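You operate a simulated robot arm through the tools that you are given. There is no shell and no other tool. Be economical: measure what you need, move in short steps, check, and stop when the job is done.

Carry out the task below with a simulated two-armed robot. There is one attempt and no reset: what you move stays moved.

TASK
Press the count zero key three times. Then take the gold shim on the blue mat on the taping bench and put it away on the bench mat. Then take the green pick tip on the shelf under the change kit bench and put it away on the bench mat. Then take the black socket and put it on the yellow outline before the ioniser. Then take the torque driver and leave it on the large reference device. Then open the narrow cabinet door, take the rework nest and leave it on the shelf behind the narrow door, then shut the door. Then put the lint brush on the top of the drawer base. Then put two of the reel clips from the top of the taping bench on the top of the inspection bench. Then take the blue pick tip and put it in the inside of the size m black check tray marked check. Keep to this order. Set down upright: reel clip.

Only the result counts: the job must be done as asked and must still hold three seconds after the hand-in. Knocking over, shifting, dropping, spilling or breaking anything else fails it.

THE ROBOT
Two 7-joint arms with two-finger parallel grippers on one trunk, on a base that drives. Base frame: it is fixed to the floor where the robot stands at the start and does not move with it; the origin is under the middle of the robot, x ahead of it, y to its left, z up. Readings come in cm, rad, newtons and seconds.
The left shoulder is at the start at [7, 13.3, 127.6], the right one opposite. Places, roughly: bench mat [70, -210, 90]; black socket [25, -200, 50]; blue pick tip [-100, -75, 25]; count zero key [60, 0, 120]; green pick tip [25, -175, 50]; inside of the size M black check tray marked CHECK [-160, 300, 90]; large reference device [75, -225, 75]; lint brush [75, -225, 50]; narrow cabinet door [70, 0, 60]; reel clip [-100, -75, 100]; rework nest (7x10x4 cm) [70, -210, 40]; shelf behind the narrow door [80, 20, 60]; top of the drawer base [190, 20, 20]; top of the inspection bench [-160, 270, 90]; torque driver [50, -200, 100]; yellow outline before the ioniser [-210, 230, 90]. Payload 1.57 kg a hand.
Tool frame (each hand has its own): the origin (TCP) lies between the finger pads and is the grasp point; the fingertips stand 3 cm ahead of it; z points along the fingers, y is the line along which they close. The gripper opens to 8 cm. The fingers are 1.7 cm wide and 1.2 cm thick; the gripper's body (4 by 8.2 cm) begins 8 cm behind the TCP.
Orientation is that of the tool frame in the base frame, as [roll, pitch, yaw] about the fixed x, y, z axes, in that order (R = Rz(yaw) Ry(pitch) Rx(roll)). With the fingers straight down and closing along the base's y, the tool's x points along the base's -x, its y along +y and its z along -z.

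THE INTERFACE
- The arms move only by the tool apply_moves. It takes "left_series", "right_series" or both (then of equal length, played together; a hand with none holds still); each is a list that holds one entry, the list of rows, each a list of 7 numbers: the turn, a rotation vector about the tool's x, y, z in units of 6 degrees (1.0 is 6 degrees), then the shift along the tool's x, y, z in units of 50 mm (1.0 is 50 mm), then the finger opening in cm, from 0 to 8. In form: [[[rx, ry, rz, tx, ty, tz, claw], ...]]. A call has 1 to 20 rows; each row shifts and turns the commanded pose from where the row before left it, along the tool's axes as they then stand. A call with a number of a shift or a turn outside -1 to 1 is refused whole. Each row takes 0.2 s and may step no farther than 5 cm and 0.15 rad from the row before; otherwise, or with a gripper value out of range, the whole call is refused. Where a pose cannot be reached the arm comes as near as it can. A force on the tool above 40 N (or 10 N above the force at the start of the call, whichever is more), or a blocked arm, ends the call early, and 0.2 s more pass. Each finger travels about 15.3 cm/s and halts on what it meets, pressing with about 20 N; the grip force reading is that of the motor and also rises with nothing between the fingers. The clock runs only during rows and for 0.2 s after the last one: add rows that do not move to give the fingers time. The reply holds the time, the measured pose of the TCP, the force on the tool along the base axes, the opening and the grip force, in the units named above and with some noise, with the torque about the TCP (base axes, N m) and any sound that the robot's microphone picked up.
- Cameras (640 x 400 px; columns grow to the right, rows downward): "scene" is now at [13.08, -1.8, 149.46]; the picture's right is [-0.20, -0.98, -0.00], its down [-0.64, 0.13, -0.76] and it looks along [0.74, -0.15, -0.65] (base axes); focal length 214 px, centre (320, 200). "left" rides on the left gripper at [7.2, 0.7, -12.2] in its tool frame; the picture's right is [-0.09, 1.00, 0.00], its down [-0.84, -0.08, -0.54] and it looks along [-0.54, -0.05, 0.84] (tool axes); focal length 238 px, centre (320, 200). "right" rides on the right gripper at [7.2, -0.7, -12.2] in its tool frame; the picture's right is [0.09, 1.00, 0.00], its down [-0.84, 0.08, -0.54] and it looks along [-0.54, 0.05, 0.84] (tool axes); focal length 238 px, centre (320, 200). There is no depth. A picture from a camera that has moved, and an enlarged one, comes with that camera's place and axes in the base frame and with its lens.
- grab_frame(camera): a new picture of that camera. The clock stands still meanwhile.
- slide_trunk(by): slides the trunk up (or, below 0, down) by that many cm; the arms and the scene camera ride with it, the base frame stays. It gives what a move gives, with no picture.
- drive_base(legs): drives the robot by 1 to 6 legs, each [ahead, left, turn to the left] in cm, cm and rad, along the robot's own axes; the way and the turn of a leg run together, so that a leg with both is an arc; at most 150 cm and 3.142 rad a leg. The arms and the cameras ride along, it lands a little off, and it stops where it bumps. It gives what a move gives.
- head_to(pan, tilt): turns the head with the scene camera to pan (to the left, within 1.501 rad either way) and tilt (down, from -0.506 to 1.204), counted from straight ahead of the robot. It gives what a move gives.
- zoom(camera, box): a new picture of the part [left, top, right, bottom] of that camera's present view, enlarged. The clock stands still meanwhile.
- finish_job(): hands the job in; it is judged then, once.

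Go step by step. Nothing tells you exact positions but the pictures and the camera data: compare them with the known pose of the tool, close in by small moves and look again before you grip or let go. The budget is 535 turns and 320 pictures, counting those below and the enlarged ones. Unless the task says otherwise, let go and move clear before handing in.

The tools are called by a JSON object that holds its "name" and its "arguments". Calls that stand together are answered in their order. apply_moves: Moves the arms, as the interface text tells. Its arguments: {"type":"object","properties":{"left_series":{"type":"array","items":{"type":"array","items":{"type":"array","items":{"type":"number"}}}},"right_series":{"type":"array","items":{"type":"array","items":{"type":"array","items":{"type":"number"}}}}},"required":[]} The other tools are called the same way: slide_trunk (by) slides the trunk up or down; drive_base (legs) drives the base; head_to (pan, tilt) turns the head that bears the scene camera; grab_frame (camera) takes a picture; zoom (camera, box) takes an enlarged picture of a part of a camera's view; finish_job () hands the job in.

At the start:

```text
time: 0.0
left_ee_pos: [38.08, 8.6, 143.9]
left_tool_rot: [3.141, -0.001, 3.141]
left_contact_force: [0.2, -0.6, -0.4]
left_ft_torque: [0.02, 0.01, -0.03]
left_grip_width: 7.99
left_grip_force: 0.0
right_ee_pos: [38.59, -23.15, 140.69]
right_tool_rot: [-3.14, 0.002, 3.14]
right_contact_force: [-0.2, 0.1, -0.5]
right_ft_torque: [-0.01, 0.02, 0.04]
right_grip_width: 7.98
right_grip_force: 0.0
trunk travel left (down, up): [-85.0, 9.0]
robot x, y, heading: [0.55, -0.16, 0.001]
head pan, tilt: [-0.204, 0.714]
```

scene: 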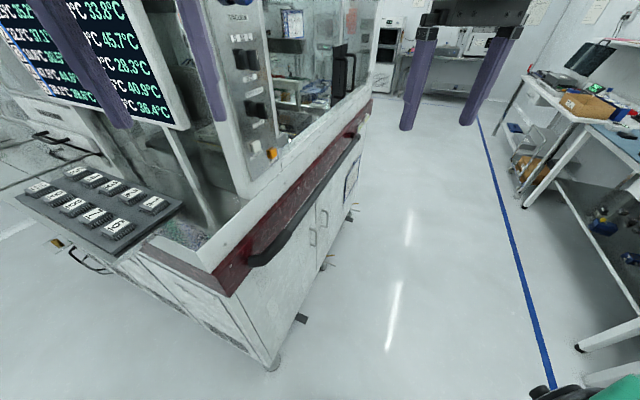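
right: 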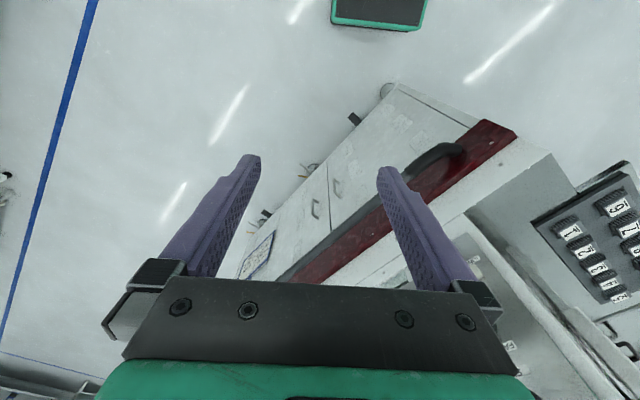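
left: 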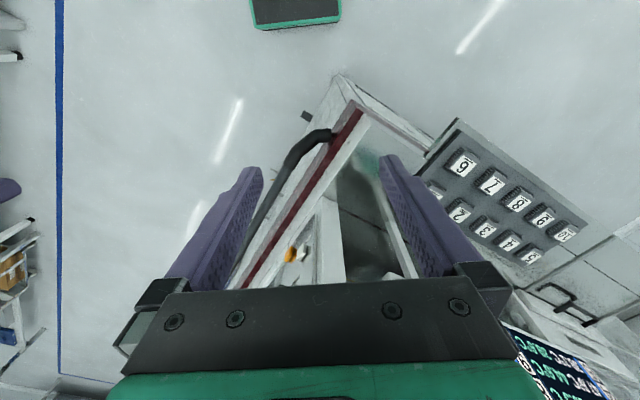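

I see a machine with a numbered key panel to the left and benches to the right. I'll look around first to find the keys and the places.

{"name": "head_to", "arguments": {"pan": 0.3, "tilt": 0.4}}

{"name": "grab_frame", "arguments": {"camera": "scene"}}

{"name": "zoom", "arguments": {"camera": "scene", "box": [320, 0, 640, 200]}}

```text
time: 0.9
left_ee_pos: [38.0, 8.61, 143.89]
left_tool_rot: [3.14, 0.0, 3.141]
left_contact_force: [1.0, -0.6, 0.1]
left_ft_torque: [-0.02, -0.02, 0.01]
left_grip_width: 7.99
left_grip_force: 0.1
right_ee_pos: [38.51, -23.28, 140.74]
right_tool_rot: [3.141, 0.003, 3.14]
right_contact_force: [-0.3, 0.2, 0.5]
right_ft_torque: [0.0, -0.01, -0.01]
right_grip_width: 7.99
right_grip_force: 0.1
trunk travel left (down, up): [-85.0, 9.0]
robot x, y, heading: [-0.04, -0.06, 0.002]
head pan, tilt: [0.3, 0.4]
```

```text
316 pictures are left
camera scene: at [13.66, 2.66, 152.26], right [0.29, -0.96, 0.0], down [-0.37, -0.11, -0.92], along [0.88, 0.27, -0.39], focal length 214 px, centre (320, 200)
```

scene: 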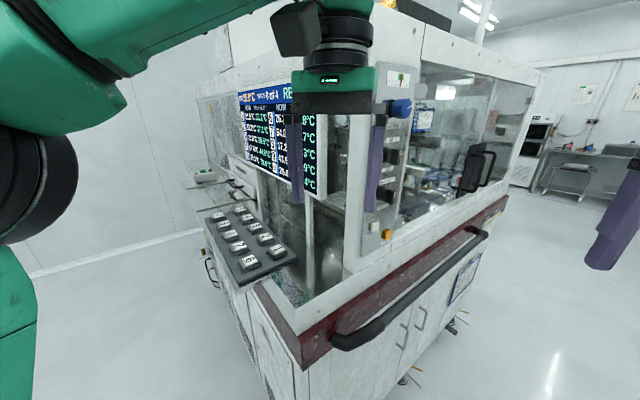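

```text
2.00 times, centred on (480, 100) of scene
camera zoom: at [13.66, 2.66, 152.26], right [0.29, -0.96, 0.0], down [-0.37, -0.11, -0.92], along [0.88, 0.27, -0.39], focal length 429 px, centre (0, 400)
```

zoom: 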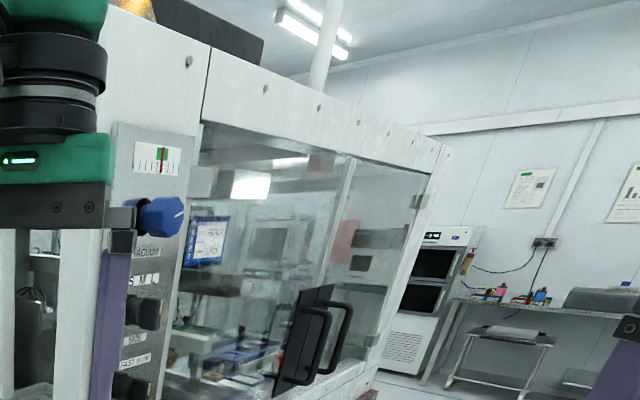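

The vertical operator strip likely bears the count-zero key; I'll enlarge it.

{"name": "zoom", "arguments": {"camera": "scene", "box": [350, 130, 430, 260]}}

{"name": "head_to", "arguments": {"pan": -0.2, "tilt": 0.5}}

{"name": "zoom", "arguments": {"camera": "scene", "box": [140, 0, 340, 230]}}

```text
3.08 times, centred on (390, 195) of scene
camera zoom: at [13.66, 2.66, 152.26], right [0.29, -0.96, 0.0], down [-0.37, -0.11, -0.92], along [0.88, 0.27, -0.39], focal length 660 px, centre (105, 215)
```

zoom: 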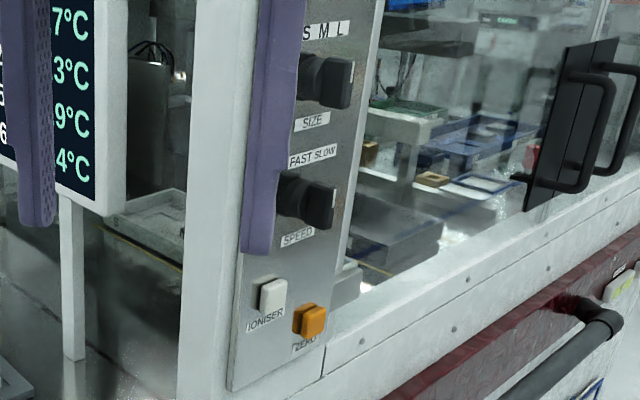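

```text
time: 1.9
left_ee_pos: [37.97, 8.6, 143.95]
left_tool_rot: [-3.141, -0.001, 3.141]
left_contact_force: [-0.1, -0.4, 0.4]
left_ft_torque: [0.0, 0.0, 0.0]
left_grip_width: 8.0
left_grip_force: 0.2
right_ee_pos: [38.48, -23.29, 140.64]
right_tool_rot: [3.141, 0.002, 3.139]
right_contact_force: [-0.2, 0.9, -0.6]
right_ft_torque: [-0.04, 0.0, -0.04]
right_grip_width: 8.0
right_grip_force: 0.1
trunk travel left (down, up): [-85.0, 9.0]
robot x, y, heading: [-0.2, 0.32, -0.003]
head pan, tilt: [-0.201, 0.499]
```

```text
1.74 times, centred on (240, 115) of scene
camera zoom: at [13.73, -1.88, 151.35], right [-0.2, -0.98, 0.0], down [-0.47, 0.1, -0.88], along [0.86, -0.17, -0.48], focal length 373 px, centre (459, 348)
```

zoom: 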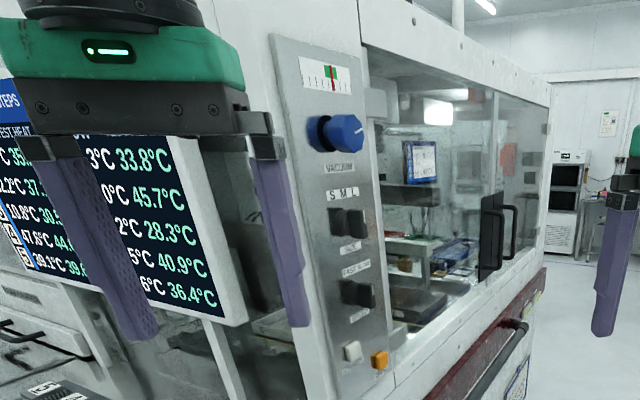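

The orange key marked ZERO stands at about [59.5, 0, 125]. I'll look around to the right and left before driving.

{"name": "head_to", "arguments": {"pan": -1.0, "tilt": 0.4}}

{"name": "grab_frame", "arguments": {"camera": "scene"}}

{"name": "head_to", "arguments": {"pan": -1.5, "tilt": 0.6}}

{"name": "grab_frame", "arguments": {"camera": "scene"}}

{"name": "head_to", "arguments": {"pan": 1.4, "tilt": 0.5}}

{"name": "grab_frame", "arguments": {"camera": "scene"}}

```text
time: 3.0
left_ee_pos: [38.03, 8.57, 143.99]
left_tool_rot: [3.142, 0.001, -3.141]
left_contact_force: [0.3, 0.0, 0.7]
left_ft_torque: [0.03, -0.03, 0.01]
left_grip_width: 8.0
left_grip_force: 0.1
right_ee_pos: [38.54, -23.21, 140.64]
right_tool_rot: [3.141, 0.001, 3.14]
right_contact_force: [1.1, -0.6, 0.5]
right_ft_torque: [0.0, 0.05, 0.0]
right_grip_width: 8.0
right_grip_force: 0.1
trunk travel left (down, up): [-85.0, 9.0]
robot x, y, heading: [-0.02, 0.01, 0.001]
head pan, tilt: [-1.0, 0.4]
```

```text
312 pictures are left
camera scene: at [9.83, -7.86, 152.26], right [-0.84, -0.54, 0.0], down [-0.21, 0.33, -0.92], along [0.5, -0.77, -0.39], focal length 214 px, centre (320, 200)
```

scene: 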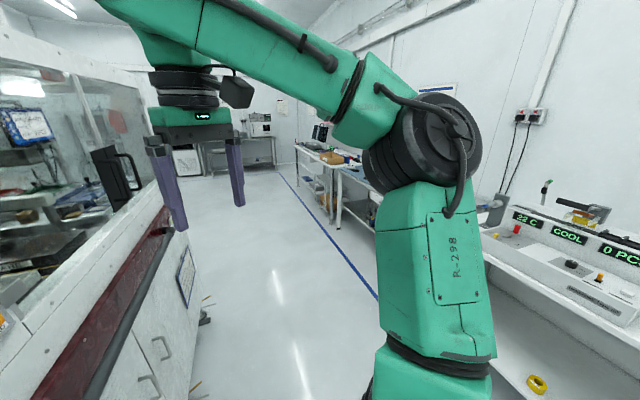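

```text
time: 3.9
left_ee_pos: [38.06, 8.54, 143.97]
left_tool_rot: [3.141, -0.001, 3.14]
left_contact_force: [0.8, 0.4, -1.1]
left_ft_torque: [0.02, 0.0, 0.01]
left_grip_width: 8.03
left_grip_force: 0.0
right_ee_pos: [38.52, -23.09, 140.72]
right_tool_rot: [-3.142, 0.0, 3.14]
right_contact_force: [0.0, 0.0, -0.4]
right_ft_torque: [-0.02, 0.0, 0.01]
right_grip_width: 8.01
right_grip_force: 0.0
trunk travel left (down, up): [-85.0, 9.0]
robot x, y, heading: [0.06, -0.06, -0.004]
head pan, tilt: [-1.499, 0.6]
```

```text
311 pictures are left
camera scene: at [5.46, -8.89, 150.44], right [-1.0, -0.07, 0.0], down [-0.04, 0.56, -0.83], along [0.06, -0.82, -0.56], focal length 214 px, centre (320, 200)
```

scene: 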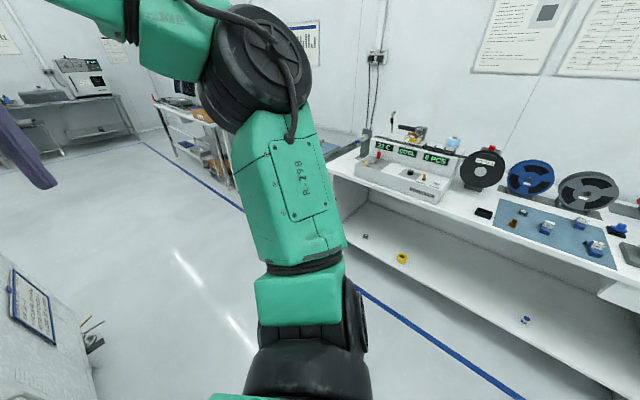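

```text
time: 6.5
left_ee_pos: [37.93, 8.51, 143.94]
left_tool_rot: [3.141, 0.0, 3.142]
left_contact_force: [0.7, -1.1, -0.1]
left_ft_torque: [0.05, 0.01, 0.02]
left_grip_width: 7.99
left_grip_force: 0.0
right_ee_pos: [38.59, -23.22, 140.8]
right_tool_rot: [3.14, 0.001, 3.141]
right_contact_force: [-0.4, 0.3, 0.0]
right_ft_torque: [0.0, 0.0, -0.01]
right_grip_width: 8.01
right_grip_force: 0.0
trunk travel left (down, up): [-85.0, 9.0]
robot x, y, heading: [0.04, 0.09, -0.003]
head pan, tilt: [1.4, 0.499]
```

```text
310 pictures are left
camera scene: at [6.37, 8.89, 151.35], right [0.99, -0.17, 0.0], down [-0.08, -0.47, -0.88], along [0.15, 0.87, -0.48], focal length 214 px, centre (320, 200)
```

scene: 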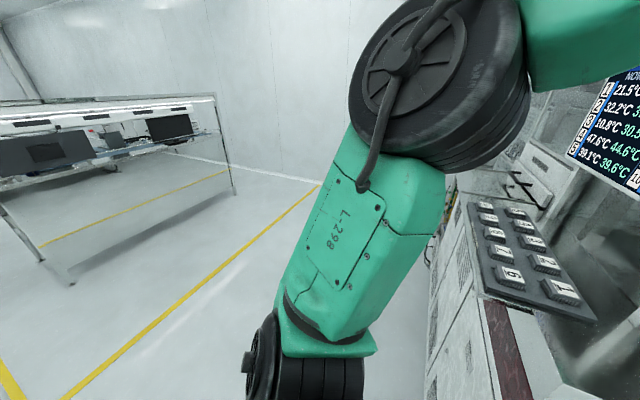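

Furniture is turned about 35°: the machine front and the taping bench face each other across a corridor about 140 cm wide. I'll drive to face the operator strip squarely.

{"name": "drive_base", "arguments": {"legs": [[0, -50, 0], [0, 0, 0.977], [14.9, -8.2, 0]]}}

{"name": "head_to", "arguments": {"pan": 0, "tilt": 0.5}}

{"name": "grab_frame", "arguments": {"camera": "scene"}}

```text
time: 12.9
left_ee_pos: [29.85, -7.44, 144.0]
left_tool_rot: [-3.14, 0.005, -2.185]
left_contact_force: [-0.4, -0.1, 1.0]
left_ft_torque: [0.03, -0.02, -0.03]
left_grip_width: 8.0
left_grip_force: 0.1
right_ee_pos: [56.1, -25.45, 140.91]
right_tool_rot: [-3.139, 0.003, -2.188]
right_contact_force: [-0.2, -0.4, 0.2]
right_ft_torque: [0.0, 0.01, 0.02]
right_grip_width: 8.0
right_grip_force: 0.1
trunk travel left (down, up): [-85.0, 9.0]
robot x, y, heading: [15.53, -43.36, 0.955]
head pan, tilt: [1.4, 0.499]
```

```text
time: 14.5
left_ee_pos: [30.33, -7.31, 143.92]
left_tool_rot: [-3.142, 0.0, -2.184]
left_contact_force: [0.4, 0.0, 0.0]
left_ft_torque: [0.03, -0.01, 0.03]
left_grip_width: 7.99
left_grip_force: 0.0
right_ee_pos: [56.52, -25.16, 140.74]
right_tool_rot: [-3.141, 0.002, -2.188]
right_contact_force: [-0.7, -0.6, 0.8]
right_ft_torque: [0.0, -0.01, 0.0]
right_grip_width: 7.97
right_grip_force: 0.1
trunk travel left (down, up): [-85.0, 9.0]
robot x, y, heading: [15.25, -43.1, 0.957]
head pan, tilt: [0.0, 0.499]
```

```text
309 pictures are left
camera scene: at [23.3, -31.76, 151.34], right [0.82, -0.58, 0.0], down [-0.28, -0.39, -0.88], along [0.51, 0.72, -0.48], focal length 214 px, centre (320, 200)
```

scene: 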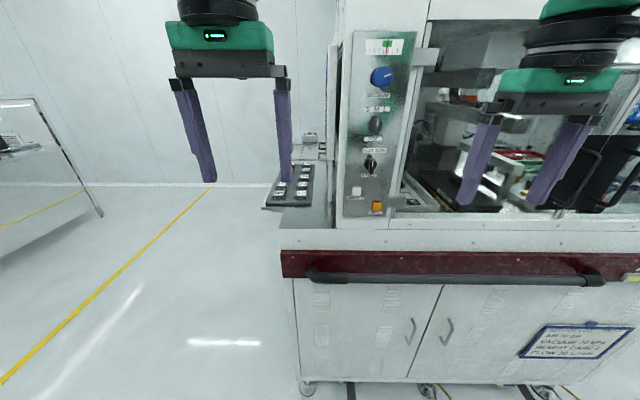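

The orange ZERO key triangulates to about [64, 0, 122.6]. I'll turn the right tool level, closed, to stand before it.

{"name": "apply_moves", "arguments": {"right_series": [[[0, -1, 0, -0.161, 0.112, 0.258, 0], [0, -1, 0, -0.133, 0.112, 0.274, 0], [0, -1, 0, -0.104, 0.112, 0.286, 0], [0, -1, 0, -0.073, 0.112, 0.295, 0], [0, -1, 0, -0.042, 0.112, 0.301, 0], [0, -1, 0, -0.01, 0.112, 0.304, 0], [0, -1, 0, 0.022, 0.112, 0.303, 0], [0, -1, 0, 0.053, 0.112, 0.299, 0], [0, -1, 0, 0.084, 0.112, 0.292, 0], [0, -1, 0, 0.114, 0.112, 0.282, 0], [0, -1, 0, 0.143, 0.112, 0.268, 0], [0, -1, 0, 0.17, 0.112, 0.252, 0], [0, -1, 0, 0.196, 0.112, 0.233, 0], [0, -1, 0, 0.219, 0.112, 0.211, 0], [0, -1, 0, 0.24, 0.112, 0.187, 0], [0, 0, 0, 0, 0, 0, 0]]]}}

{"name": "grab_frame", "arguments": {"camera": "right"}}

{"name": "grab_frame", "arguments": {"camera": "scene"}}

```text
time: 17.9
left_ee_pos: [30.2, -7.19, 144.05]
left_tool_rot: [-3.141, 0.002, -2.184]
left_contact_force: [-0.1, 0.4, 0.2]
left_ft_torque: [-0.02, -0.06, 0.01]
left_grip_width: 8.0
left_grip_force: 0.1
right_ee_pos: [56.55, -17.47, 130.48]
right_tool_rot: [-3.142, 0.838, -2.187]
right_contact_force: [-0.1, 0.1, 0.8]
right_ft_torque: [0.0, -0.05, 0.0]
right_grip_width: 0.0
right_grip_force: 19.6
right hand out of reach, approached as far as the arm can: row 9, 10, 11, 12, 13, 14, 15
trunk travel left (down, up): [-85.0, 9.0]
robot x, y, heading: [15.42, -42.88, 0.956]
head pan, tilt: [0.0, 0.499]
```

```text
308 pictures are left
camera right: at [49.15, -29.12, 133.06], right [-0.85, 0.53, -0.07], down [0.03, 0.17, 0.98], along [0.53, 0.83, -0.16], focal length 238 px, centre (320, 200)
```

right: 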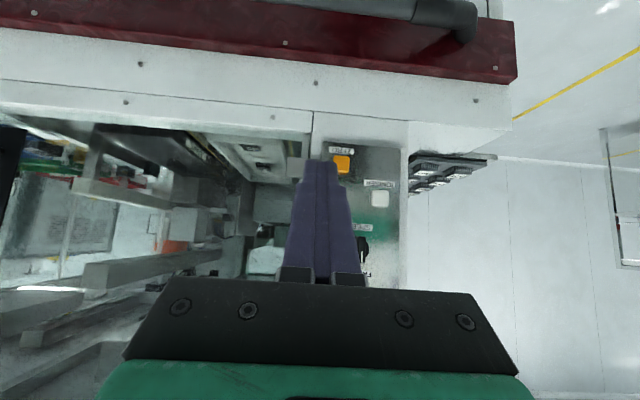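

```text
307 pictures are left
camera scene: at [23.27, -31.78, 151.35], right [0.82, -0.58, 0.0], down [-0.28, -0.39, -0.88], along [0.51, 0.72, -0.48], focal length 214 px, centre (320, 200)
```

scene: 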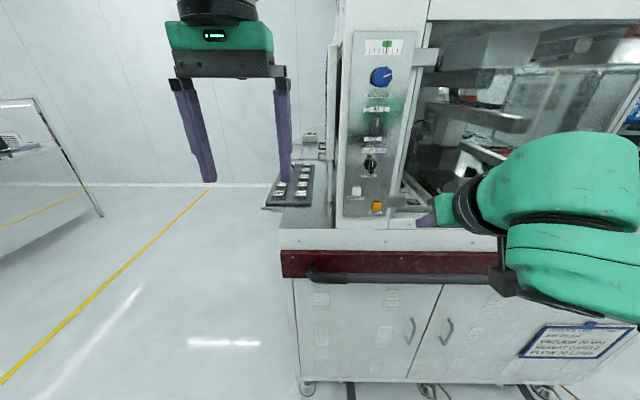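

The arm reached a limit at about 48° tilt. I'll back the base a bit and go on turning with the arm stretched further out.

{"name": "drive_base", "arguments": {"legs": [[-14, 0, 0]]}}

{"name": "apply_moves", "arguments": {"right_series": [[[0, 0, 0, -0.3, 0, 0.34, 0], [0, 0, 0, -0.3, 0, 0.34, 0], [0, -1, 0, -0.3, 0, 0.34, 0], [0, -1, 0, -0.25, 0, 0.4, 0], [0, -1, 0, -0.2, 0, 0.45, 0], [0, -1, 0, -0.15, 0, 0.5, 0], [0, -1, 0, -0.1, 0, 0.5, 0], [0, -1, 0, 0, 0, 0.5, 0], [0, -1, 0, 0, 0, 0.2, 0]]]}}

```text
time: 19.2
left_ee_pos: [22.48, -18.37, 143.82]
left_tool_rot: [3.141, -0.002, -2.188]
left_contact_force: [-0.2, 0.5, -0.5]
left_ft_torque: [-0.02, 0.02, 0.02]
left_grip_width: 8.0
left_grip_force: 0.0
right_ee_pos: [48.8, -28.68, 130.25]
right_tool_rot: [3.141, 0.835, -2.192]
right_contact_force: [0.8, 0.2, 0.2]
right_ft_torque: [-0.03, -0.01, 0.0]
right_grip_width: 0.0
right_grip_force: 20.0
trunk travel left (down, up): [-85.0, 9.0]
robot x, y, heading: [7.32, -54.53, 0.951]
head pan, tilt: [0.0, 0.499]
```

```text
time: 21.2
left_ee_pos: [22.36, -18.63, 143.9]
left_tool_rot: [-3.139, -0.001, -2.189]
left_contact_force: [0.5, 0.3, -0.4]
left_ft_torque: [0.0, 0.0, 0.01]
left_grip_width: 8.0
left_grip_force: 0.1
right_ee_pos: [60.39, -12.39, 128.57]
right_tool_rot: [0.976, 1.57, 1.928]
right_contact_force: [1.1, -0.9, -0.2]
right_ft_torque: [-0.01, 0.01, 0.0]
right_grip_width: 0.0
right_grip_force: 19.8
trunk travel left (down, up): [-85.0, 9.0]
robot x, y, heading: [6.93, -54.54, 0.952]
head pan, tilt: [0.0, 0.499]
```

The tool is now level. Look through the right camera and scene before closing in.

{"name": "grab_frame", "arguments": {"camera": "right"}}

{"name": "zoom", "arguments": {"camera": "scene", "box": [300, 80, 500, 205]}}

```text
306 pictures are left
camera right: at [53.8, -22.75, 121.21], right [-0.81, 0.58, -0.09], down [-0.38, -0.4, 0.84], along [0.45, 0.71, 0.54], focal length 238 px, centre (320, 200)
```

right: 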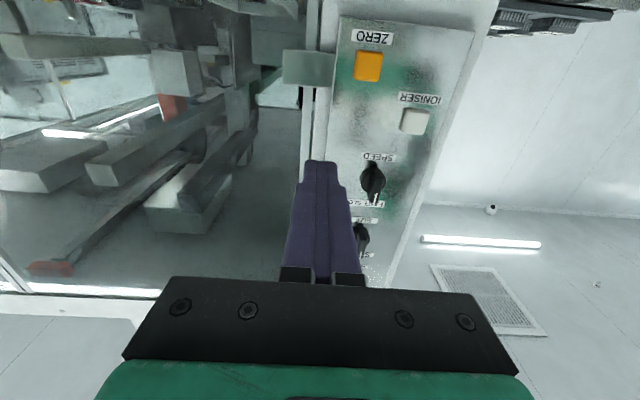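

```text
3.20 times, centred on (400, 142) of scene
camera zoom: at [15.28, -43.18, 151.34], right [0.82, -0.58, 0.0], down [-0.28, -0.39, -0.88], along [0.51, 0.72, -0.48], focal length 686 px, centre (64, 384)
```

zoom: 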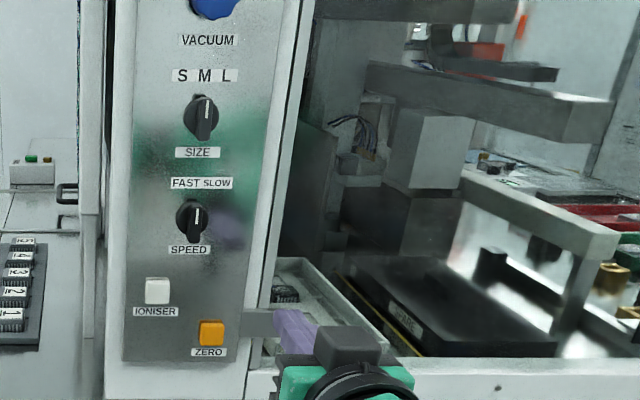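

The key lies at about [64.9, 0.5, 122.3], about 10 cm ahead of the fingertips. Align first.

{"name": "apply_moves", "arguments": {"right_series": [[[0, 0, 0, 0.42, 0.25, 0.2, 0], [0, 0, 0, 0.42, 0.25, 0.2, 0], [0, 0, 0, 0.42, 0.26, 0.2, 0], [0, 0, 0, 0, 0, 0.2, 0], [0, 0, 0, 0, 0, 0.2, 0], [0, 0, 0, 0, 0, 0, 0]]]}}

{"name": "grab_frame", "arguments": {"camera": "right"}}

{"name": "zoom", "arguments": {"camera": "scene", "box": [300, 130, 420, 205]}}

```text
time: 22.6
left_ee_pos: [22.19, -18.71, 143.84]
left_tool_rot: [3.141, 0.0, -2.188]
left_contact_force: [-1.2, 0.2, 0.0]
left_ft_torque: [0.0, 0.0, -0.02]
left_grip_width: 7.98
left_grip_force: 0.1
right_ee_pos: [59.98, -6.76, 122.68]
right_tool_rot: [1.548, 1.57, 2.504]
right_contact_force: [-0.1, 0.3, -0.2]
right_ft_torque: [0.02, 0.0, -0.02]
right_grip_width: 0.0
right_grip_force: 20.5
right hand out of reach, approached as far as the arm can: row 5
trunk travel left (down, up): [-85.0, 9.0]
robot x, y, heading: [7.43, -54.42, 0.951]
head pan, tilt: [0.0, 0.499]
```

```text
304 pictures are left
camera right: at [53.56, -17.15, 115.32], right [-0.81, 0.58, -0.09], down [-0.38, -0.4, 0.84], along [0.45, 0.71, 0.54], focal length 238 px, centre (320, 200)
```

right: 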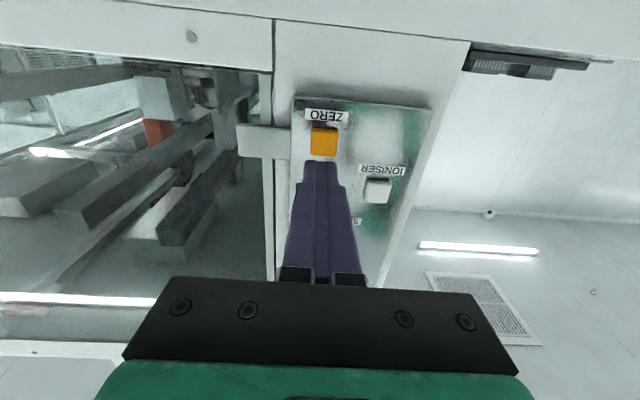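

```text
5.33 times, centred on (360, 168) of scene
camera zoom: at [15.17, -43.25, 151.35], right [0.82, -0.58, 0.0], down [-0.28, -0.39, -0.88], along [0.51, 0.72, -0.48], focal length 1144 px, centre (107, 373)
```

zoom: 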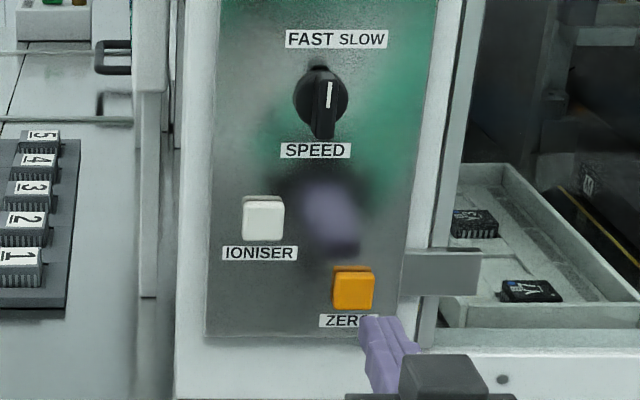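

The arm is near full stretch; I'll pull the tool back 5 cm and bring the base 8 cm ahead.

{"name": "apply_moves", "arguments": {"right_series": [[[0, 0, 0, 0, 0, -0.5, 0], [0, 0, 0, 0, 0, -0.5, 0], [0, 0, 0, 0, 0, 0, 0]]]}}

{"name": "drive_base", "arguments": {"legs": [[8, 0, 0]]}}

{"name": "grab_frame", "arguments": {"camera": "right"}}

{"name": "zoom", "arguments": {"camera": "scene", "box": [320, 150, 440, 225]}}

```text
time: 23.4
left_ee_pos: [22.2, -18.69, 143.93]
left_tool_rot: [-3.14, -0.001, -2.188]
left_contact_force: [0.3, -0.6, 0.3]
left_ft_torque: [0.01, 0.01, -0.02]
left_grip_width: 7.99
left_grip_force: 0.0
right_ee_pos: [57.22, -10.72, 122.52]
right_tool_rot: [-0.403, 1.57, 0.551]
right_contact_force: [0.6, 0.6, 0.0]
right_ft_torque: [-0.04, 0.0, -0.01]
right_grip_width: 0.0
right_grip_force: 20.0
trunk travel left (down, up): [-85.0, 9.0]
robot x, y, heading: [7.41, -54.84, 0.955]
head pan, tilt: [0.0, 0.499]
```

```text
time: 24.4
left_ee_pos: [26.1, -13.31, 144.32]
left_tool_rot: [-3.141, 0.009, -2.186]
left_contact_force: [-0.6, 0.2, -0.2]
left_ft_torque: [0.05, -0.07, -0.02]
left_grip_width: 7.99
left_grip_force: 0.1
right_ee_pos: [61.15, -5.21, 122.91]
right_tool_rot: [0.057, 1.562, 1.012]
right_contact_force: [-0.1, -1.2, 0.1]
right_ft_torque: [0.02, 0.03, -0.04]
right_grip_width: 0.01
right_grip_force: 20.0
trunk travel left (down, up): [-85.0, 9.0]
robot x, y, heading: [11.52, -48.44, 0.954]
head pan, tilt: [0.0, 0.499]
```

```text
302 pictures are left
camera right: at [54.7, -15.54, 115.61], right [-0.81, 0.58, -0.09], down [-0.38, -0.4, 0.83], along [0.44, 0.71, 0.55], focal length 238 px, centre (320, 200)
```

right: 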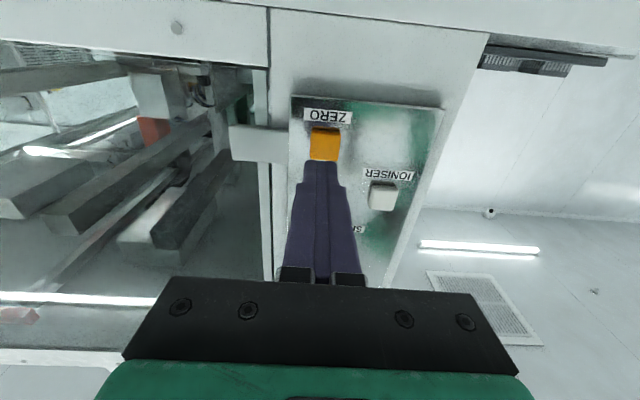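

```text
5.33 times, centred on (380, 188) of scene
camera zoom: at [19.04, -37.81, 151.46], right [0.82, -0.58, 0.0], down [-0.27, -0.39, -0.88], along [0.51, 0.72, -0.47], focal length 1144 px, centre (0, 267)
```

zoom: 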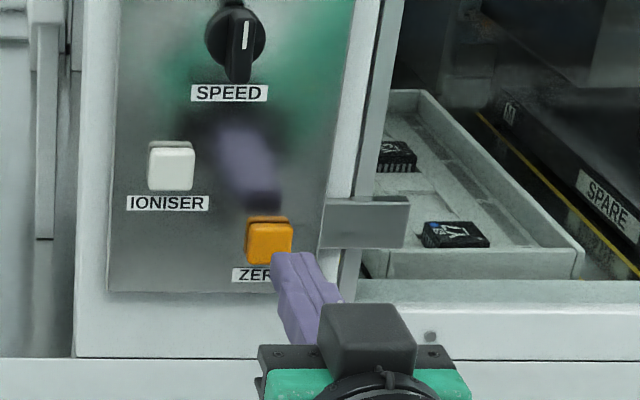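

Aligned with the key, gap about 3.8 cm. I'll close in carefully with small steps.

{"name": "apply_moves", "arguments": {"right_series": [[[0, 0, 0, 0, 0, 0.3, 0], [0, 0, 0, 0, 0, 0.3, 0], [0, 0, 0, 0, 0, 0.06, 0], [0, 0, 0, 0, 0, 0.06, 0], [0, 0, 0, 0, 0, 0, 0]]]}}

{"name": "zoom", "arguments": {"camera": "scene", "box": [320, 150, 440, 225]}}

```text
time: 25.6
left_ee_pos: [26.15, -13.57, 144.21]
left_tool_rot: [3.14, 0.009, -2.189]
left_contact_force: [-0.2, -0.8, 0.0]
left_ft_torque: [0.02, 0.0, 0.02]
left_grip_width: 8.0
left_grip_force: 0.0
right_ee_pos: [63.25, -2.4, 122.94]
right_tool_rot: [0.179, 1.566, 1.134]
right_contact_force: [-17.9, -26.7, -12.2]
right_ft_torque: [-0.37, 0.2, -0.03]
right_grip_width: 0.0
right_grip_force: 20.0
trunk travel left (down, up): [-85.0, 9.0]
robot x, y, heading: [11.65, -49.19, 0.952]
head pan, tilt: [0.0, 0.499]
heard: click
```

```text
5.33 times, centred on (380, 188) of scene
camera zoom: at [19.08, -37.98, 151.44], right [0.82, -0.58, 0.0], down [-0.27, -0.38, -0.88], along [0.51, 0.72, -0.47], focal length 1144 px, centre (0, 267)
```

zoom: 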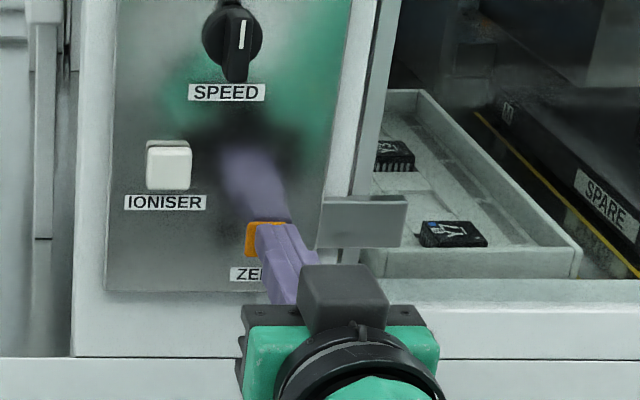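

First press gave a click. Back off, then press again.

{"name": "apply_moves", "arguments": {"right_series": [[[0, 0, 0, 0, 0, -0.2, 0], [0, 0, 0, 0, 0, -0.2, 0], [0, 0, 0, 0, 0, 0, 0], [0, 0, 0, 0, 0, 0, 0]]]}}

{"name": "apply_moves", "arguments": {"right_series": [[[0, 0, 0, 0, 0, 0.2, 0], [0, 0, 0, 0, 0, 0.12, 0], [0, 0, 0, 0, 0, 0.06, 0], [0, 0, 0, 0, 0, 0, 0]]]}}

```text
time: 26.6
left_ee_pos: [26.7, -12.32, 143.92]
left_tool_rot: [-3.138, 0.001, -2.187]
left_contact_force: [0.4, 0.4, -0.9]
left_ft_torque: [0.01, 0.0, -0.04]
left_grip_width: 8.03
left_grip_force: 0.1
right_ee_pos: [62.57, -3.38, 122.7]
right_tool_rot: [0.157, 1.567, 1.109]
right_contact_force: [-0.2, 1.0, -0.2]
right_ft_torque: [0.04, 0.02, 0.02]
right_grip_width: 0.01
right_grip_force: 19.9
trunk travel left (down, up): [-85.0, 9.0]
robot x, y, heading: [11.69, -48.22, 0.949]
head pan, tilt: [0.0, 0.499]
```

```text
time: 27.6
left_ee_pos: [26.33, -13.17, 144.28]
left_tool_rot: [3.141, 0.008, -2.189]
left_contact_force: [-0.2, 0.4, 0.0]
left_ft_torque: [0.0, -0.02, 0.03]
left_grip_width: 8.01
left_grip_force: 0.0
right_ee_pos: [63.27, -2.49, 122.65]
right_tool_rot: [0.569, 1.568, 1.52]
right_contact_force: [-14.9, -23.8, -14.7]
right_ft_torque: [-0.34, 0.28, -0.05]
right_grip_width: 0.01
right_grip_force: 20.2
trunk travel left (down, up): [-85.0, 9.0]
robot x, y, heading: [11.43, -48.42, 0.952]
head pan, tilt: [0.0, 0.499]
heard: click
```

Second click. Back off and press the third time.

{"name": "apply_moves", "arguments": {"right_series": [[[0, 0, 0, 0, 0, -0.2, 0], [0, 0, 0, 0, 0, -0.2, 0], [0, 0, 0, 0, 0, 0, 0], [0, 0, 0, 0, 0, 0, 0]]]}}

{"name": "apply_moves", "arguments": {"right_series": [[[0, 0, 0, 0, 0, 0.2, 0], [0, 0, 0, 0, 0, 0.12, 0], [0, 0, 0, 0, 0, 0.06, 0], [0, 0, 0, 0, 0, 0, 0]]]}}

{"name": "apply_moves", "arguments": {"right_series": [[[0, 0, 0, 0, 0, -0.3, 0], [0, 0, 0, 0, 0, -0.6, 0], [0, 0, 0, 0, 0, -0.6, 0], [0, 0, 0, 0, 0, -0.6, 0], [0, 0, 0, 0, 0, -0.6, 0]]]}}

{"name": "grab_frame", "arguments": {"camera": "scene"}}

```text
time: 28.6
left_ee_pos: [26.54, -12.57, 143.85]
left_tool_rot: [-3.14, 0.002, -2.186]
left_contact_force: [0.0, 0.8, 0.0]
left_ft_torque: [-0.03, 0.03, 0.01]
left_grip_width: 7.99
left_grip_force: 0.0
right_ee_pos: [62.62, -3.32, 122.7]
right_tool_rot: [0.181, 1.568, 1.134]
right_contact_force: [0.8, 0.4, -0.1]
right_ft_torque: [0.0, 0.02, 0.02]
right_grip_width: 0.0
right_grip_force: 20.1
trunk travel left (down, up): [-85.0, 9.0]
robot x, y, heading: [11.77, -48.48, 0.958]
head pan, tilt: [0.0, 0.499]
```

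```text
time: 29.6
left_ee_pos: [26.33, -13.25, 144.22]
left_tool_rot: [-3.14, 0.007, -2.189]
left_contact_force: [0.0, 0.7, 0.0]
left_ft_torque: [-0.02, 0.01, 0.04]
left_grip_width: 7.99
left_grip_force: 0.0
right_ee_pos: [63.22, -2.44, 122.7]
right_tool_rot: [0.954, 1.57, 1.912]
right_contact_force: [-14.6, -22.6, -14.6]
right_ft_torque: [-0.36, 0.26, -0.02]
right_grip_width: 0.0
right_grip_force: 20.0
trunk travel left (down, up): [-85.0, 9.0]
robot x, y, heading: [11.27, -48.23, 0.955]
head pan, tilt: [0.0, 0.499]
heard: click
```

```text
time: 30.8
left_ee_pos: [26.57, -12.47, 144.0]
left_tool_rot: [3.141, 0.002, -2.186]
left_contact_force: [0.5, 0.4, 0.0]
left_ft_torque: [0.03, -0.02, -0.01]
left_grip_width: 8.0
left_grip_force: 0.0
right_ee_pos: [55.61, -12.94, 122.48]
right_tool_rot: [0.189, 1.568, 1.142]
right_contact_force: [0.2, -0.6, -0.3]
right_ft_torque: [-0.01, 0.0, -0.01]
right_grip_width: 0.02
right_grip_force: 20.2
trunk travel left (down, up): [-85.0, 9.0]
robot x, y, heading: [11.48, -48.67, 0.955]
head pan, tilt: [0.0, 0.499]
```

```text
299 pictures are left
camera scene: at [19.61, -37.07, 151.36], right [0.82, -0.58, 0.0], down [-0.28, -0.39, -0.88], along [0.51, 0.72, -0.48], focal length 214 px, centre (320, 200)
```

scene: 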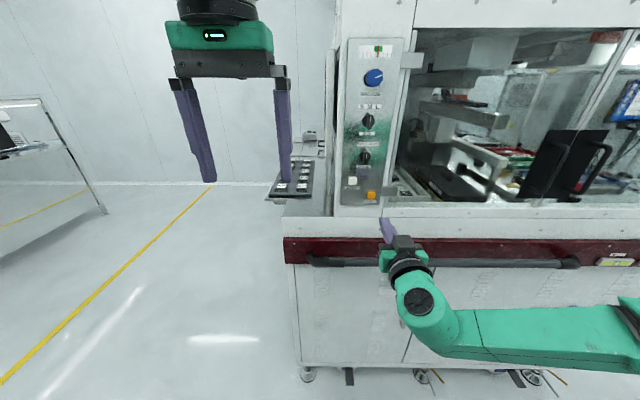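

Three clicks, so the first part is done. I'll fold the right arm back to its starting, downward pose.

{"name": "apply_moves", "arguments": {"right_series": [[[0, 1, 0, -0.239, -0.107, -0.025, 4], [0, 1, 0, -0.235, -0.107, -0.05, 8], [0, 1, 0, -0.228, -0.107, -0.074, 8], [0, 1, 0, -0.219, -0.107, -0.098, 8], [0, 1, 0, -0.208, -0.107, -0.12, 8], [0, 1, 0, -0.194, -0.107, -0.141, 8], [0, 1, 0, -0.178, -0.107, -0.161, 8], [0, 1, 0, 0.137, -0.107, -0.446, 8], [0, 1, 0, 0.183, -0.107, -0.429, 8], [0, 1, 0, 0.226, -0.107, -0.408, 8], [0, 1, 0, 0.268, -0.107, -0.382, 8], [0, 1, 0, 0.306, -0.107, -0.352, 8], [0, 1, 0, 0.341, -0.107, -0.318, 8], [0, 1, 0, 0.373, -0.107, -0.281, 8], [0, 1, 0, 0.4, -0.107, -0.24, 8], [0, 0, 0, 0, 0, 0, 8]]]}}

{"name": "drive_base", "arguments": {"legs": [[-15, 0, 0], [0, 0, 3.13]]}}

{"name": "grab_frame", "arguments": {"camera": "scene"}}

```text
time: 34.2
left_ee_pos: [26.5, -12.45, 143.92]
left_tool_rot: [-3.141, 0.001, -2.186]
left_contact_force: [-0.5, 0.1, 0.2]
left_ft_torque: [-0.02, -0.02, -0.01]
left_grip_width: 8.01
left_grip_force: 0.0
right_ee_pos: [52.1, -32.0, 138.72]
right_tool_rot: [-3.141, 0.0, -2.189]
right_contact_force: [0.2, -0.9, -0.3]
right_ft_torque: [0.01, 0.01, -0.01]
right_grip_width: 7.99
right_grip_force: 0.1
trunk travel left (down, up): [-85.0, 9.0]
robot x, y, heading: [11.73, -48.55, 0.957]
head pan, tilt: [0.0, 0.499]
```

```text
time: 42.8
left_ee_pos: [-14.33, -95.61, 143.97]
left_tool_rot: [3.141, 0.001, 0.891]
left_contact_force: [-0.3, 0.3, 0.1]
left_ft_torque: [0.01, -0.01, 0.01]
left_grip_width: 8.0
left_grip_force: 0.1
right_ee_pos: [-38.61, -74.57, 138.69]
right_tool_rot: [-3.141, 0.001, 0.889]
right_contact_force: [0.3, -0.8, 1.0]
right_ft_torque: [0.0, -0.01, 0.0]
right_grip_width: 8.0
right_grip_force: 0.1
trunk travel left (down, up): [-85.0, 9.0]
robot x, y, heading: [3.0, -60.88, -2.248]
head pan, tilt: [0.0, 0.499]
```

```text
298 pictures are left
camera scene: at [-6.17, -71.76, 151.35], right [-0.78, 0.63, 0.0], down [0.3, 0.37, -0.88], along [-0.55, -0.68, -0.48], focal length 214 px, centre (320, 200)
```

scene: 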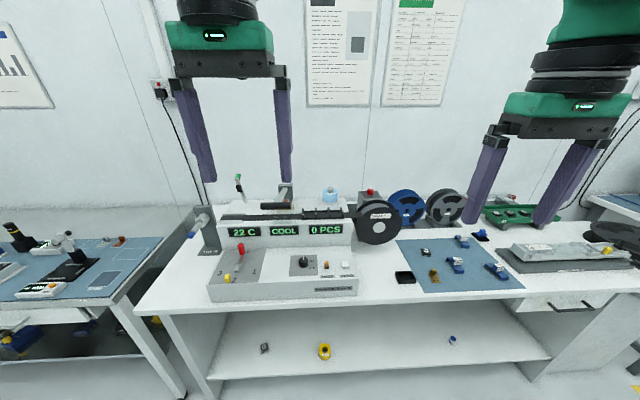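

The taping bench is ahead, its blue mat with a gold piece and blue clips; the change-kit bench is to the left. Enlarge the mat.

{"name": "zoom", "arguments": {"camera": "scene", "box": [380, 215, 540, 315]}}

{"name": "zoom", "arguments": {"camera": "scene", "box": [200, 310, 520, 400]}}

{"name": "zoom", "arguments": {"camera": "scene", "box": [0, 200, 200, 325]}}

```text
4.00 times, centred on (460, 265) of scene
camera zoom: at [-6.17, -71.76, 151.35], right [-0.78, 0.63, 0.0], down [0.3, 0.37, -0.88], along [-0.55, -0.68, -0.48], focal length 858 px, centre (-240, -60)
```

zoom: 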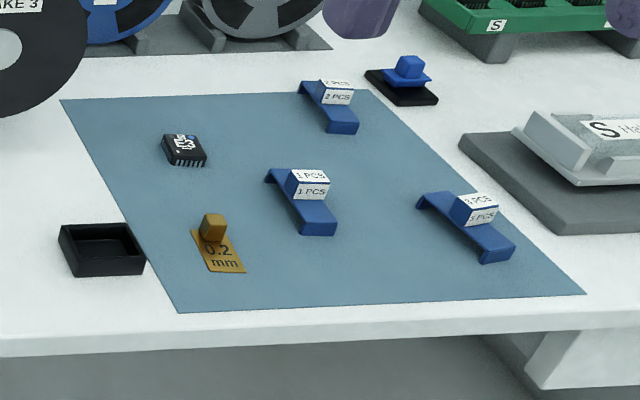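

```text
2.00 times, centred on (360, 355) of scene
camera zoom: at [-6.17, -71.76, 151.35], right [-0.78, 0.63, 0.0], down [0.3, 0.37, -0.88], along [-0.55, -0.68, -0.48], focal length 429 px, centre (240, -110)
```

zoom: 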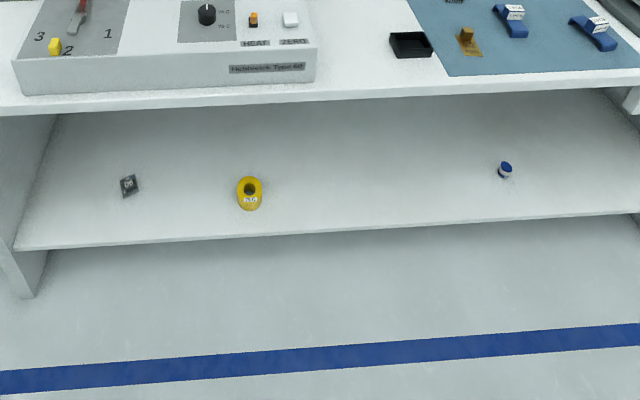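

```text
3.20 times, centred on (100, 262) of scene
camera zoom: at [-6.17, -71.76, 151.35], right [-0.78, 0.63, 0.0], down [0.3, 0.37, -0.88], along [-0.55, -0.68, -0.48], focal length 686 px, centre (1024, 0)
```

zoom: 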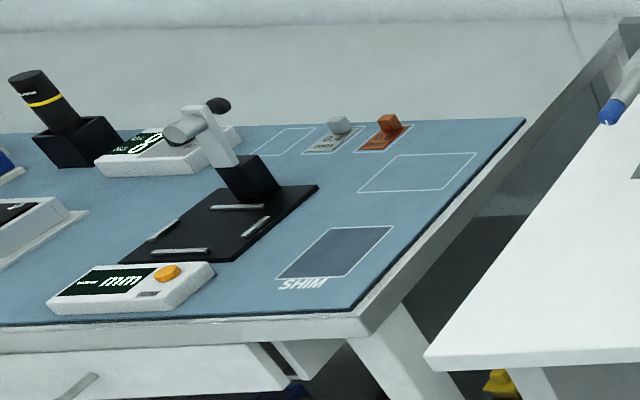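

The gold shim (0.2 mm, with a knob) sits at about [-78, -90, 87]. I'll drive in front of it and lower the trunk partway.

{"name": "drive_base", "arguments": {"legs": [[0, -29.3, 0], [0, 0, 0.06], [25, 0, 0]]}}

{"name": "slide_trunk", "arguments": {"by": -25}}

{"name": "head_to", "arguments": {"pan": -0.2, "tilt": 0.9}}

{"name": "grab_frame", "arguments": {"camera": "scene"}}

{"name": "grab_frame", "arguments": {"camera": "right"}}

```text
time: 46.7
left_ee_pos: [-49.65, -98.58, 144.14]
left_tool_rot: [-3.141, 0.006, 0.951]
left_contact_force: [1.1, -0.8, 0.4]
left_ft_torque: [-0.05, 0.03, 0.0]
left_grip_width: 8.02
left_grip_force: 0.0
right_ee_pos: [-75.06, -79.16, 138.93]
right_tool_rot: [3.141, 0.005, 0.952]
right_contact_force: [-0.1, 0.4, -0.3]
right_ft_torque: [0.0, 0.03, -0.03]
right_grip_width: 8.0
right_grip_force: 0.1
trunk travel left (down, up): [-85.0, 9.0]
robot x, y, heading: [-34.47, -63.01, -2.194]
head pan, tilt: [0.0, 0.499]
```

```text
time: 49.3
left_ee_pos: [-49.83, -98.96, 118.98]
left_tool_rot: [-3.142, 0.002, 0.952]
left_contact_force: [-0.5, 0.5, -0.3]
left_ft_torque: [0.01, -0.01, -0.02]
left_grip_width: 8.0
left_grip_force: 0.1
right_ee_pos: [-75.26, -79.42, 113.83]
right_tool_rot: [-3.141, 0.001, 0.952]
right_contact_force: [0.3, 0.1, 0.6]
right_ft_torque: [-0.01, -0.04, -0.01]
right_grip_width: 8.02
right_grip_force: 0.2
trunk travel left (down, up): [-60.0, 34.0]
robot x, y, heading: [-34.53, -63.08, -2.184]
head pan, tilt: [0.0, 0.499]
```

```text
time: 50.2
left_ee_pos: [-49.81, -98.94, 119.02]
left_tool_rot: [3.141, 0.001, 0.955]
left_contact_force: [-0.1, -0.5, 0.0]
left_ft_torque: [-0.03, -0.01, 0.01]
left_grip_width: 8.0
left_grip_force: 0.0
right_ee_pos: [-75.35, -79.43, 113.71]
right_tool_rot: [-3.14, 0.002, 0.953]
right_contact_force: [-0.3, -0.6, 0.8]
right_ft_torque: [-0.05, 0.01, 0.0]
right_grip_width: 8.0
right_grip_force: 0.0
trunk travel left (down, up): [-60.0, 34.0]
robot x, y, heading: [-35.11, -62.81, -2.188]
head pan, tilt: [-0.201, 0.901]
```

```text
294 pictures are left
camera scene: at [-43.45, -72.31, 122.97], right [-0.68, 0.73, 0.0], down [0.57, 0.54, -0.62], along [-0.45, -0.43, -0.78], focal length 214 px, centre (320, 200)
```

scene: 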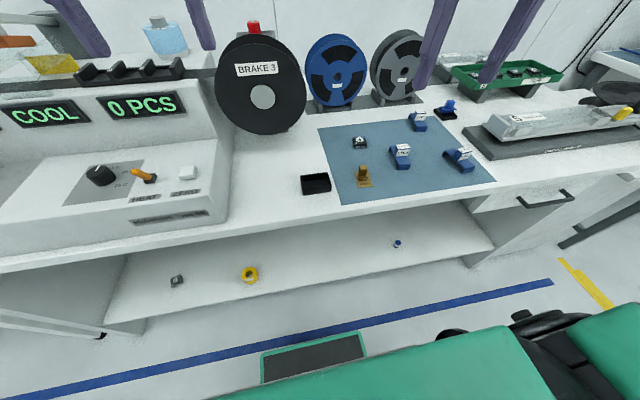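

```text
293 pictures are left
camera right: at [-71.64, -73.21, 125.77], right [0.86, -0.5, 0.0], down [-0.42, -0.73, 0.54], along [-0.27, -0.47, -0.84], focal length 238 px, centre (320, 200)
```

right: 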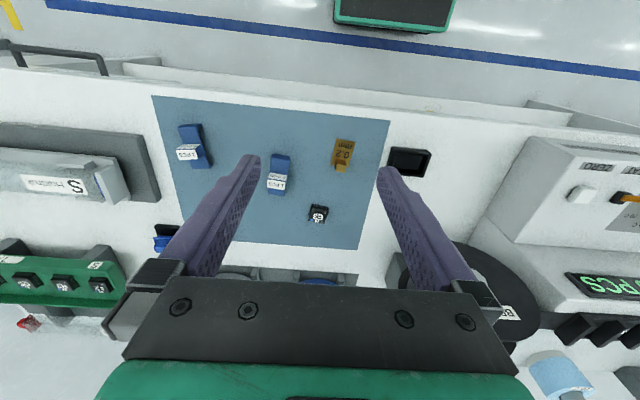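

Zoom in on the shim from both cameras for a better fix.

{"name": "zoom", "arguments": {"camera": "scene", "box": [320, 120, 480, 220]}}

{"name": "zoom", "arguments": {"camera": "right", "box": [270, 110, 430, 210]}}

```text
4.00 times, centred on (400, 170) of scene
camera zoom: at [-43.45, -72.31, 122.97], right [-0.68, 0.73, 0.0], down [0.57, 0.54, -0.62], along [-0.45, -0.43, -0.78], focal length 858 px, centre (0, 320)
```

zoom: 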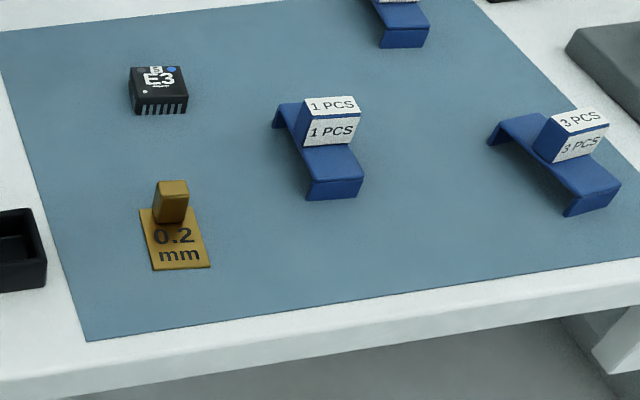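

```text
4.00 times, centred on (350, 160) of right
camera zoom: at [-71.64, -73.21, 125.77], right [0.86, -0.5, 0.0], down [-0.42, -0.73, 0.54], along [-0.27, -0.47, -0.84], focal length 953 px, centre (200, 360)
```

zoom: 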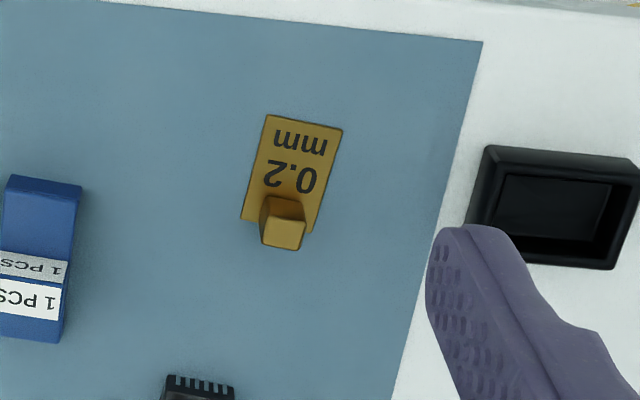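

The knob is at about [-77.2, -90.5, 87.2]. I'll move over it with a 4 cm opening, staying some 7 cm above, and turn 5° to line up.

{"name": "apply_moves", "arguments": {"right_series": [[[0, 0, 0.4, -0.5, 0.25, 0, 4], [0, 0, 0.4, -0.5, 0.25, 0, 4], [0, 0, 0, -0.5, 0.25, 0.3, 4], [0, 0, 0, -0.52, 0.23, 0.4, 4], [0, 0, 0, 0, 0, 0.7, 4], [0, 0, 0, 0, 0, 0.7, 4], [0, 0, 0, 0, 0, 0.7, 4], [0, 0, 0, 0, 0, 0.7, 4], [0, 0, 0, 0, 0, 0, 4]]]}}

{"name": "grab_frame", "arguments": {"camera": "right"}}

{"name": "zoom", "arguments": {"camera": "scene", "box": [320, 120, 480, 220]}}

```text
time: 52.2
left_ee_pos: [-49.75, -98.93, 118.92]
left_tool_rot: [-3.14, 0.001, 0.953]
left_contact_force: [0.1, 0.1, 0.3]
left_ft_torque: [0.01, 0.0, 0.01]
left_grip_width: 8.0
left_grip_force: 0.1
right_ee_pos: [-77.7, -90.38, 96.07]
right_tool_rot: [3.141, 0.002, 0.869]
right_contact_force: [0.7, 0.1, -0.7]
right_ft_torque: [-0.03, -0.04, -0.03]
right_grip_width: 3.99
right_grip_force: 0.1
trunk travel left (down, up): [-60.0, 34.0]
robot x, y, heading: [-34.89, -63.29, -2.189]
head pan, tilt: [-0.201, 0.901]
```

```text
290 pictures are left
camera right: at [-73.54, -84.48, 108.16], right [0.82, -0.57, 0.0], down [-0.48, -0.69, 0.54], along [-0.31, -0.45, -0.84], focal length 238 px, centre (320, 200)
```

right: 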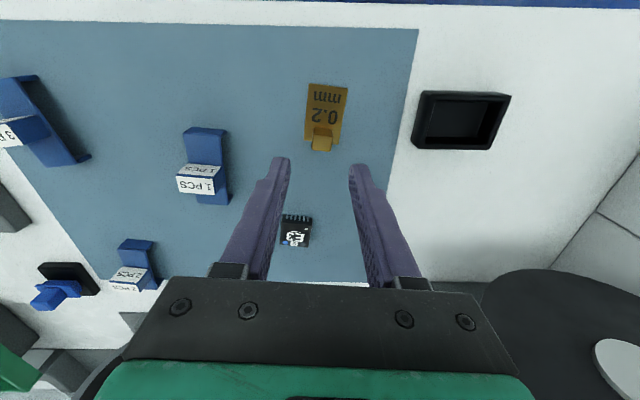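

```text
4.00 times, centred on (400, 170) of scene
camera zoom: at [-43.43, -72.31, 122.96], right [-0.68, 0.73, 0.0], down [0.57, 0.54, -0.62], along [-0.45, -0.42, -0.78], focal length 858 px, centre (0, 320)
```

zoom: 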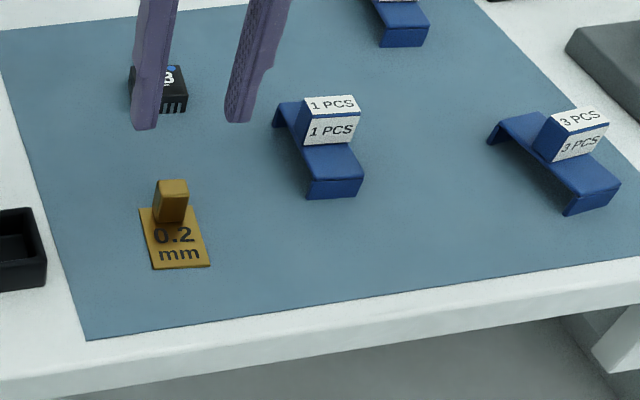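

The tool is right over the knob. Descend by 6 cm and look again.

{"name": "apply_moves", "arguments": {"right_series": [[[0, 0, 0, 0, 0, 0.4, 4], [0, 0, 0, 0, 0, 0.4, 4], [0, 0, 0, 0, 0, 0.34, 4], [0, 0, 0, 0, 0, 0, 4]]]}}

{"name": "zoom", "arguments": {"camera": "right", "box": [240, 80, 400, 180]}}

{"name": "zoom", "arguments": {"camera": "scene", "box": [320, 120, 480, 220]}}

```text
time: 53.2
left_ee_pos: [-49.82, -98.84, 118.97]
left_tool_rot: [3.141, 0.002, 0.953]
left_contact_force: [-0.3, -0.3, -0.4]
left_ft_torque: [-0.02, -0.01, 0.0]
left_grip_width: 8.0
left_grip_force: 0.1
right_ee_pos: [-77.81, -90.48, 90.39]
right_tool_rot: [-3.141, 0.001, 0.869]
right_contact_force: [-0.7, -0.7, 0.9]
right_ft_torque: [0.0, 0.01, 0.01]
right_grip_width: 4.0
right_grip_force: 0.1
trunk travel left (down, up): [-60.0, 34.0]
robot x, y, heading: [-34.61, -63.02, -2.194]
head pan, tilt: [-0.201, 0.901]
```

```text
4.00 times, centred on (320, 130) of right
camera zoom: at [-73.65, -84.54, 102.51], right [0.82, -0.57, 0.0], down [-0.48, -0.69, 0.54], along [-0.31, -0.45, -0.84], focal length 953 px, centre (320, 480)
```

zoom: 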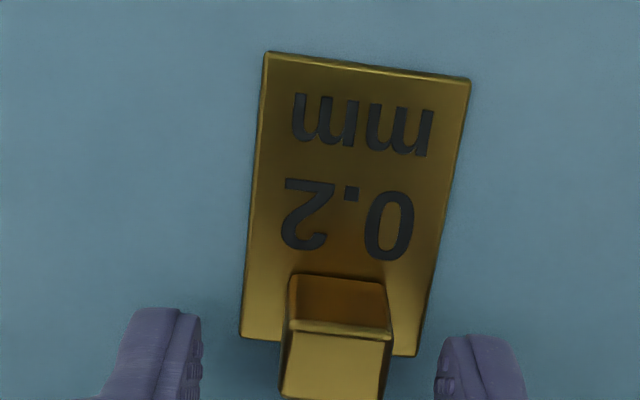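

```text
4.00 times, centred on (400, 170) of scene
camera zoom: at [-43.44, -72.3, 122.96], right [-0.68, 0.73, 0.0], down [0.57, 0.54, -0.62], along [-0.45, -0.42, -0.78], focal length 858 px, centre (0, 320)
```

zoom: 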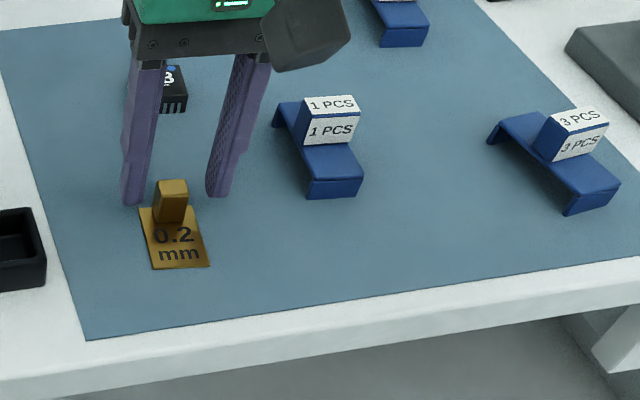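

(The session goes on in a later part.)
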